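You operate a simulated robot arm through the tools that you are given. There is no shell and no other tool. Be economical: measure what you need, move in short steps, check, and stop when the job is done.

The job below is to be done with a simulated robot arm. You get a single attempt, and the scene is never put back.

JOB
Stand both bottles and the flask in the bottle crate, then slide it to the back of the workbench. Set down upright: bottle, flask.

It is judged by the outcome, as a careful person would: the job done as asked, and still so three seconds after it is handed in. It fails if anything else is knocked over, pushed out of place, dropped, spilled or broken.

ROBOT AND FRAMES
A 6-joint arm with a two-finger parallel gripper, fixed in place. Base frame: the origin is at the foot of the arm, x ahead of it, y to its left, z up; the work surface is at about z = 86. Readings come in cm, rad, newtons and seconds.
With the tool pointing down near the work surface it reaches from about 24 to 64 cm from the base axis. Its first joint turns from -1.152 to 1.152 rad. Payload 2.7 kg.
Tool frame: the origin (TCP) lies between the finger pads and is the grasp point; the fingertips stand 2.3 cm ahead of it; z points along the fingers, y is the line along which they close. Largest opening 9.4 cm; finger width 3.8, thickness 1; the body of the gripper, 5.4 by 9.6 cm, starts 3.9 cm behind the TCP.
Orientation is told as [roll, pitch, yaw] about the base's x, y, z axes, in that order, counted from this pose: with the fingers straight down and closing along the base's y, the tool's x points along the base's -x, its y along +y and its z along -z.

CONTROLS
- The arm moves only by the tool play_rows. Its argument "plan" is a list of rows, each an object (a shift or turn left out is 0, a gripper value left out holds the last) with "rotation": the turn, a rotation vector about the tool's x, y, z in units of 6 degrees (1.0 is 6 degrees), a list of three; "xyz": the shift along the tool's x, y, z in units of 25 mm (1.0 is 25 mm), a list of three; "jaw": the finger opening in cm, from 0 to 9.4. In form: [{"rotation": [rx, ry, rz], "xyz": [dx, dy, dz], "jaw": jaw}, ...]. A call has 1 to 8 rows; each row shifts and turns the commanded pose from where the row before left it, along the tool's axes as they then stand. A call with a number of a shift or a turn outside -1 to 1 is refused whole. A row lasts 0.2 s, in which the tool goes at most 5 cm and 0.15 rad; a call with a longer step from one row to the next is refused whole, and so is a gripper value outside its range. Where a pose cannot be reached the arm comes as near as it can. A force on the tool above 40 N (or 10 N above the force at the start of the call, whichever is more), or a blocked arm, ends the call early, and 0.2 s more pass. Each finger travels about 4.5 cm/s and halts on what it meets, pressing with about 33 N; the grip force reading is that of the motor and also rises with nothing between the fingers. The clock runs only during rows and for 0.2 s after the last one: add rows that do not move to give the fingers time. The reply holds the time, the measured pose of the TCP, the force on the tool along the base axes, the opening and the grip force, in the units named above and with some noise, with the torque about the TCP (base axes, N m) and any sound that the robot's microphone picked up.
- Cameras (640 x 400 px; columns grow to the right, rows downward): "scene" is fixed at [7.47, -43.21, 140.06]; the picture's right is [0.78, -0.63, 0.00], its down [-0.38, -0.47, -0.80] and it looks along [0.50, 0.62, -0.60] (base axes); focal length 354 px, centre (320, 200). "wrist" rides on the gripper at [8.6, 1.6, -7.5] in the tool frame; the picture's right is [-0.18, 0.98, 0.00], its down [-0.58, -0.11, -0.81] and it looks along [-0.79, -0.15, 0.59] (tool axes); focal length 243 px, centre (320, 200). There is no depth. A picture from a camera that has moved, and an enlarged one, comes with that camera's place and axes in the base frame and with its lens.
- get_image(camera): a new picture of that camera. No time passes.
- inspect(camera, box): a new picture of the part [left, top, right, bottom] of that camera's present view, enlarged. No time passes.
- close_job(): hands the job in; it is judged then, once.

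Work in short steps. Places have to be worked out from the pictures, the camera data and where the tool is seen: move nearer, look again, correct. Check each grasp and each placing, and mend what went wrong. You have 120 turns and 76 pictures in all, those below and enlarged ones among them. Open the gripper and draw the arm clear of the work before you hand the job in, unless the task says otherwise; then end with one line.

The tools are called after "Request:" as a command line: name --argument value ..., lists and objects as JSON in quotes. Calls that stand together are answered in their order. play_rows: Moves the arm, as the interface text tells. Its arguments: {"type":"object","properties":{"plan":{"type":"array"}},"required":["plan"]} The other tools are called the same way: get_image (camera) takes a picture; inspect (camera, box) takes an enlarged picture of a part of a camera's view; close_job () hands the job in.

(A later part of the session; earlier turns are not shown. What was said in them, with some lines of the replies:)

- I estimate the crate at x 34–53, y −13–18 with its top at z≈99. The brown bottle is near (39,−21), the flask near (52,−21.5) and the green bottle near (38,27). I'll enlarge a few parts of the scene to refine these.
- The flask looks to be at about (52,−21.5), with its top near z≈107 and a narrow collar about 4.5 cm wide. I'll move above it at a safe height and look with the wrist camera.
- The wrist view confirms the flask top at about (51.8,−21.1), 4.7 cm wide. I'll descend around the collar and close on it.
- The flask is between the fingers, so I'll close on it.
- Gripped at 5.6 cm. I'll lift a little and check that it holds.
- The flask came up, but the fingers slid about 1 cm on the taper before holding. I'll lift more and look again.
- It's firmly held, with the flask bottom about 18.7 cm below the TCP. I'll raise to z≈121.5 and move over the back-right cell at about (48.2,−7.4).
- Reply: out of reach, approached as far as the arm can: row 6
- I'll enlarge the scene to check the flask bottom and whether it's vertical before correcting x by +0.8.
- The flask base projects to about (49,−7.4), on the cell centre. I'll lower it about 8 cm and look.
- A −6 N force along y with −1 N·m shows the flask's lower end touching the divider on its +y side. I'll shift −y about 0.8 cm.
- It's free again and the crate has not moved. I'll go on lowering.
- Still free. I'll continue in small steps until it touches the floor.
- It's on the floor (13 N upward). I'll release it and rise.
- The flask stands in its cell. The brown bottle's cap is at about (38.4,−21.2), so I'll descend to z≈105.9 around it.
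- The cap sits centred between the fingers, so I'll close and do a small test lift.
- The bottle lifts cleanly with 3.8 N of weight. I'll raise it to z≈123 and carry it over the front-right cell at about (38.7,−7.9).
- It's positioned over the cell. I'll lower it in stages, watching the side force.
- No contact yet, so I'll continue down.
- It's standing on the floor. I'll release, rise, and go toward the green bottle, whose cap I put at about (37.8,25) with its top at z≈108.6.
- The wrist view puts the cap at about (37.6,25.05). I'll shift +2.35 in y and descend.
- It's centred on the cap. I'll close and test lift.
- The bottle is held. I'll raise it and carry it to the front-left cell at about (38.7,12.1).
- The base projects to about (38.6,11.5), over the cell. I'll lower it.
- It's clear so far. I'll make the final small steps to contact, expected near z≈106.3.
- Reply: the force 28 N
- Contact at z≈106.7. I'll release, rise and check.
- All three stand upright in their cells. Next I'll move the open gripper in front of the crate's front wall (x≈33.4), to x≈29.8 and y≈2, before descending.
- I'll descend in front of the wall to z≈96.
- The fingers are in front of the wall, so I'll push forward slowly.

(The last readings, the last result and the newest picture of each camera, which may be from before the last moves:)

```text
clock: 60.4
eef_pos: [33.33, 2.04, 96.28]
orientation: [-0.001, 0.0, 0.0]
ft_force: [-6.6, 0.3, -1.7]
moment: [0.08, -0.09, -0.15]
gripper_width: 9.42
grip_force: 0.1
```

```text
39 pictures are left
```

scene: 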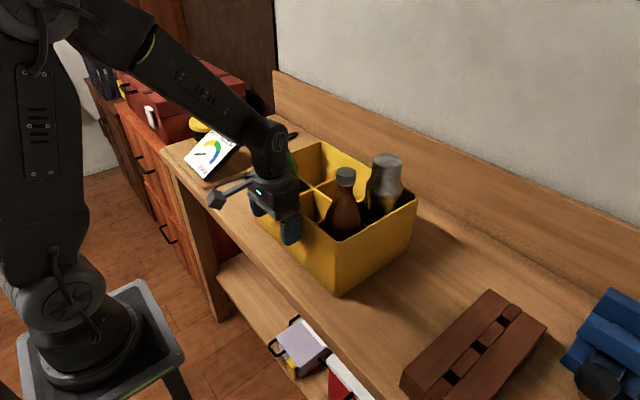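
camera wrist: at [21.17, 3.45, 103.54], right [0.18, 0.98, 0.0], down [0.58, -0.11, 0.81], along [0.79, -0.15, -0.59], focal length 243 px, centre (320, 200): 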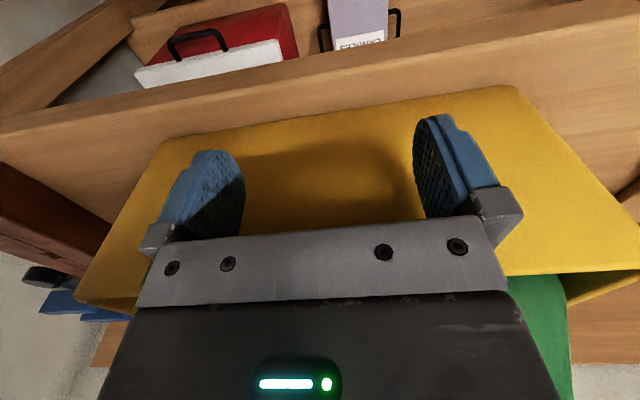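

The crate slides smoothly at about 7 N. I'll continue.

Request:
play_rows --plan '[{"xyz": [-0.2, 0, 0]}, {"xyz": [-0.25, 0, 0]}, {"xyz": [-0.25, 0, 0]}, {"xyz": [-0.25, 0, 0]}, {"xyz": [-0.25, 0, 0]}, {"xyz": [-0.25, 0, 0]}, {"xyz": [-0.25, 0, 0]}, {"xyz": [-0.2, 0, 0]}]'

Request:
play_rows --plan '[{"xyz": [-0.2, 0, 0]}, {"xyz": [-0.25, 0, 0]}, {"xyz": [-0.25, 0, 0]}, {"xyz": [-0.25, 0, 0]}, {"xyz": [-0.25, 0, 0]}, {"xyz": [-0.25, 0, 0]}, {"xyz": [-0.25, 0, 0]}, {"xyz": [-0.2, 0, 0]}]'

Request:
get_image --camera "scene"

```text
clock: 62.2
eef_pos: [38.22, 1.96, 96.37]
orientation: [-0.001, -0.003, -0.002]
ft_force: [-11.0, 0.1, 3.8]
moment: [-0.04, -0.11, -0.16]
gripper_width: 9.37
grip_force: 0.1
```

```text
clock: 64.0
eef_pos: [42.83, 2.06, 96.36]
orientation: [-0.002, -0.002, 0.002]
ft_force: [-9.8, 0.3, 3.7]
moment: [-0.07, -0.12, -0.23]
gripper_width: 9.39
grip_force: 0.0
```

```text
38 pictures are left
```

scene: 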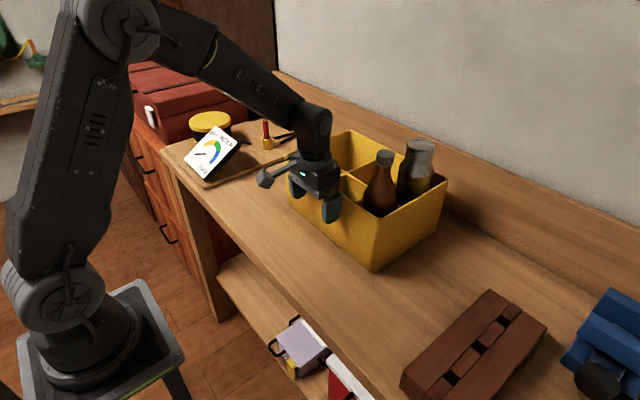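

Request:
play_rows --plan '[{"xyz": [-0.2, 0, 0]}, {"xyz": [-0.25, 0, 0]}, {"xyz": [-0.25, 0, 0]}, {"xyz": [-0.25, 0, 0]}, {"xyz": [-0.25, 0, 0]}, {"xyz": [-0.25, 0, 0]}, {"xyz": [-0.2, 0, 0]}]'

Request:
inspect --camera "scene" --box '[260, 90, 520, 300]'

```text
clock: 65.6
eef_pos: [46.78, 2.07, 96.5]
orientation: [-0.002, 0.001, 0.0]
ft_force: [-9.6, 1.2, 1.5]
moment: [-0.03, -0.1, -0.07]
gripper_width: 9.38
grip_force: 0.0
```

```text
1.90 times, centred on (390, 195) of scene
camera zoom: at [7.44, -43.2, 140.06], right [0.78, -0.63, 0.0], down [-0.38, -0.47, -0.8], along [0.5, 0.62, -0.6], focal length 674 px, centre (187, 210)
```

zoom: 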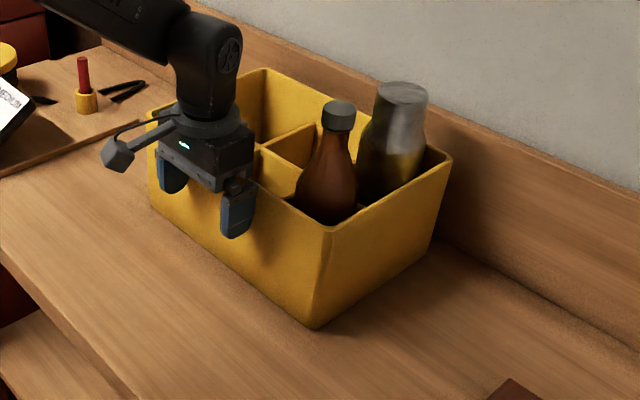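

Roughly 3 cm remain to the backboard. I'll push in small steps and watch for the force to rise at contact.

Request:
play_rows --plan '[{"xyz": [-0.16, 0, 0]}, {"xyz": [-0.16, 0, 0]}, {"xyz": [-0.16, 0, 0]}, {"xyz": [-0.16, 0, 0]}, {"xyz": [-0.16, 0, 0]}, {"xyz": [-0.16, 0, 0]}]'

Request:
inspect --camera "scene" --box '[260, 90, 520, 300]'

```text
clock: 67.0
eef_pos: [49.42, 2.08, 96.48]
orientation: [-0.001, 0.001, 0.0]
ft_force: [-9.8, 0.3, 3.6]
moment: [0.04, -0.18, -0.09]
gripper_width: 9.38
grip_force: 0.1
```

```text
1.90 times, centred on (390, 195) of scene
camera zoom: at [7.44, -43.21, 140.06], right [0.78, -0.63, 0.0], down [-0.38, -0.47, -0.8], along [0.5, 0.62, -0.6], focal length 674 px, centre (187, 210)
```

zoom: 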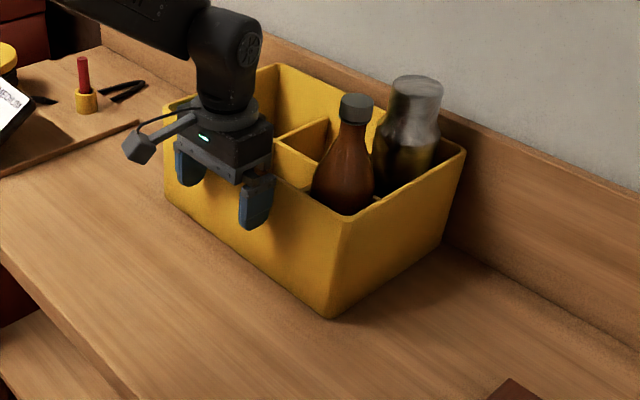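

Request:
play_rows --plan '[{"xyz": [-0.1, 0, 0]}, {"xyz": [-0.1, 0, 0]}, {"xyz": [-0.1, 0, 0]}, {"xyz": [-0.1, 0, 0]}, {"xyz": [-0.1, 0, 0]}, {"xyz": [-0.1, 0, 0]}]'

Request:
inspect --camera "scene" --box '[260, 90, 520, 300]'

```text
clock: 68.3
eef_pos: [50.11, 2.15, 96.34]
orientation: [-0.002, 0.012, 0.0]
ft_force: [-15.5, 1.3, 8.3]
moment: [-0.08, -0.77, -0.09]
gripper_width: 9.38
grip_force: 0.1
stopped in row 6: the force on the tool passed its limit at 46 N (the readings are from after the stop); the commanded pose is now the measured one
```

```text
1.90 times, centred on (390, 195) of scene
camera zoom: at [7.41, -43.21, 140.07], right [0.78, -0.63, 0.0], down [-0.38, -0.47, -0.8], along [0.5, 0.62, -0.6], focal length 674 px, centre (187, 210)
```

zoom: 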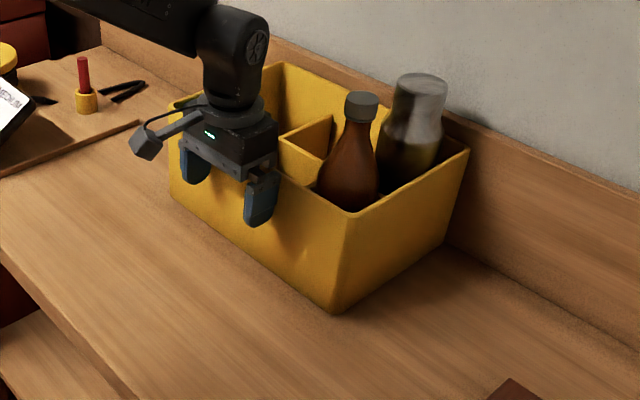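

The force jumped, so the crate is now against the backboard. I'll back straight off and raise the arm clear.

Request:
play_rows --plan '[{"xyz": [0.5, 0, 0]}, {"xyz": [0.9, 0, 0]}, {"xyz": [0.9, 0, 0]}, {"xyz": [0.9, 0, 0]}, {"xyz": [0.5, 0, -0.5]}, {"xyz": [0.5, 0, -0.8]}, {"xyz": [0.5, 0, -0.8]}, {"xyz": [0, 0, -0.8]}]'

Request:
play_rows --plan '[{"xyz": [0, 0, -0.8]}, {"xyz": [0, 0, -0.8]}, {"xyz": [0, 0, -0.8]}, {"xyz": [0, 0, -0.8]}, {"xyz": [0, 0, -0.8]}, {}]'

Request:
get_image --camera "scene"

Request:
get_image --camera "wrist"

```text
clock: 70.1
eef_pos: [38.46, 2.37, 103.56]
orientation: [-0.001, 0.009, 0.0]
ft_force: [-0.7, 0.9, -0.2]
moment: [0.03, -0.02, 0.0]
gripper_width: 9.39
grip_force: 0.1
```

```text
clock: 71.5
eef_pos: [38.74, 2.19, 113.77]
orientation: [-0.002, 0.008, -0.001]
ft_force: [-0.8, -0.7, 0.0]
moment: [0.0, 0.03, -0.02]
gripper_width: 9.42
grip_force: 0.0
```

```text
34 pictures are left
```

scene: 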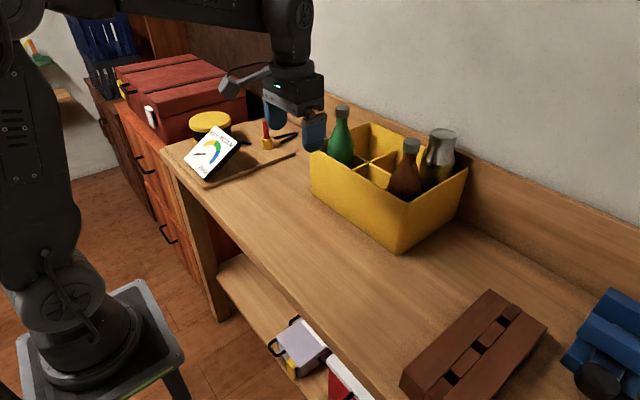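

```text
33 pictures are left
camera wrist: at [30.31, 3.59, 121.23], right [0.18, 0.98, 0.0], down [0.59, -0.11, 0.8], along [0.79, -0.15, -0.6], focal length 243 px, centre (320, 200)
```

wrist: 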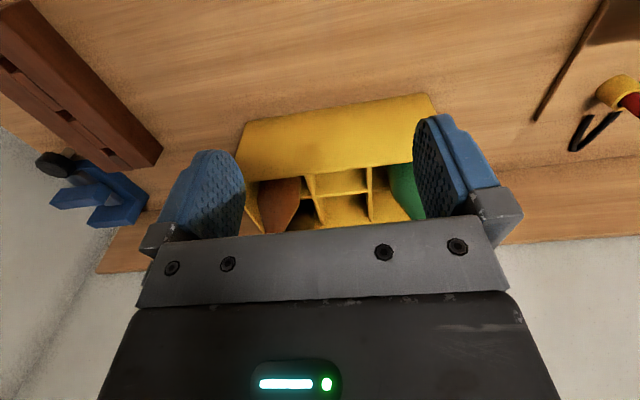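

The crate is at the back and the arm is clear. I'll take one enlarged look to confirm it's flush and everything is upright.

Request:
inspect --camera "scene" --box '[290, 90, 500, 270]'

```text
2.22 times, centred on (395, 180) of scene
camera zoom: at [7.47, -43.21, 140.06], right [0.78, -0.63, 0.0], down [-0.38, -0.47, -0.8], along [0.5, 0.62, -0.6], focal length 786 px, centre (153, 244)
```

zoom: 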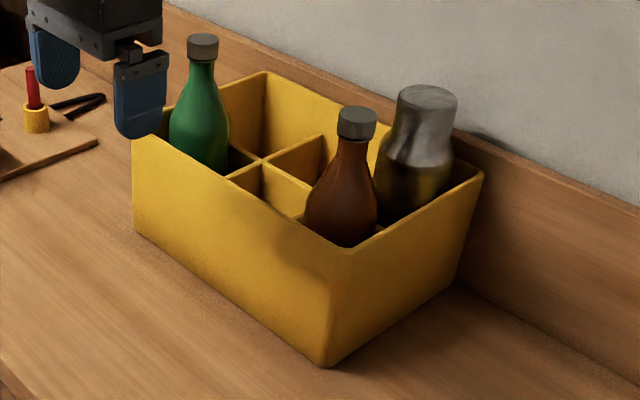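

The crate is against the backboard, all three stand upright, and nothing else has been disturbed. I'm handing in.

Request:
close_job

```text
The job is handed in.
```

Both bottles and the flask stand upright in the crate, the crate is against the back of the workbench, and the arm is clear with its gripper open.
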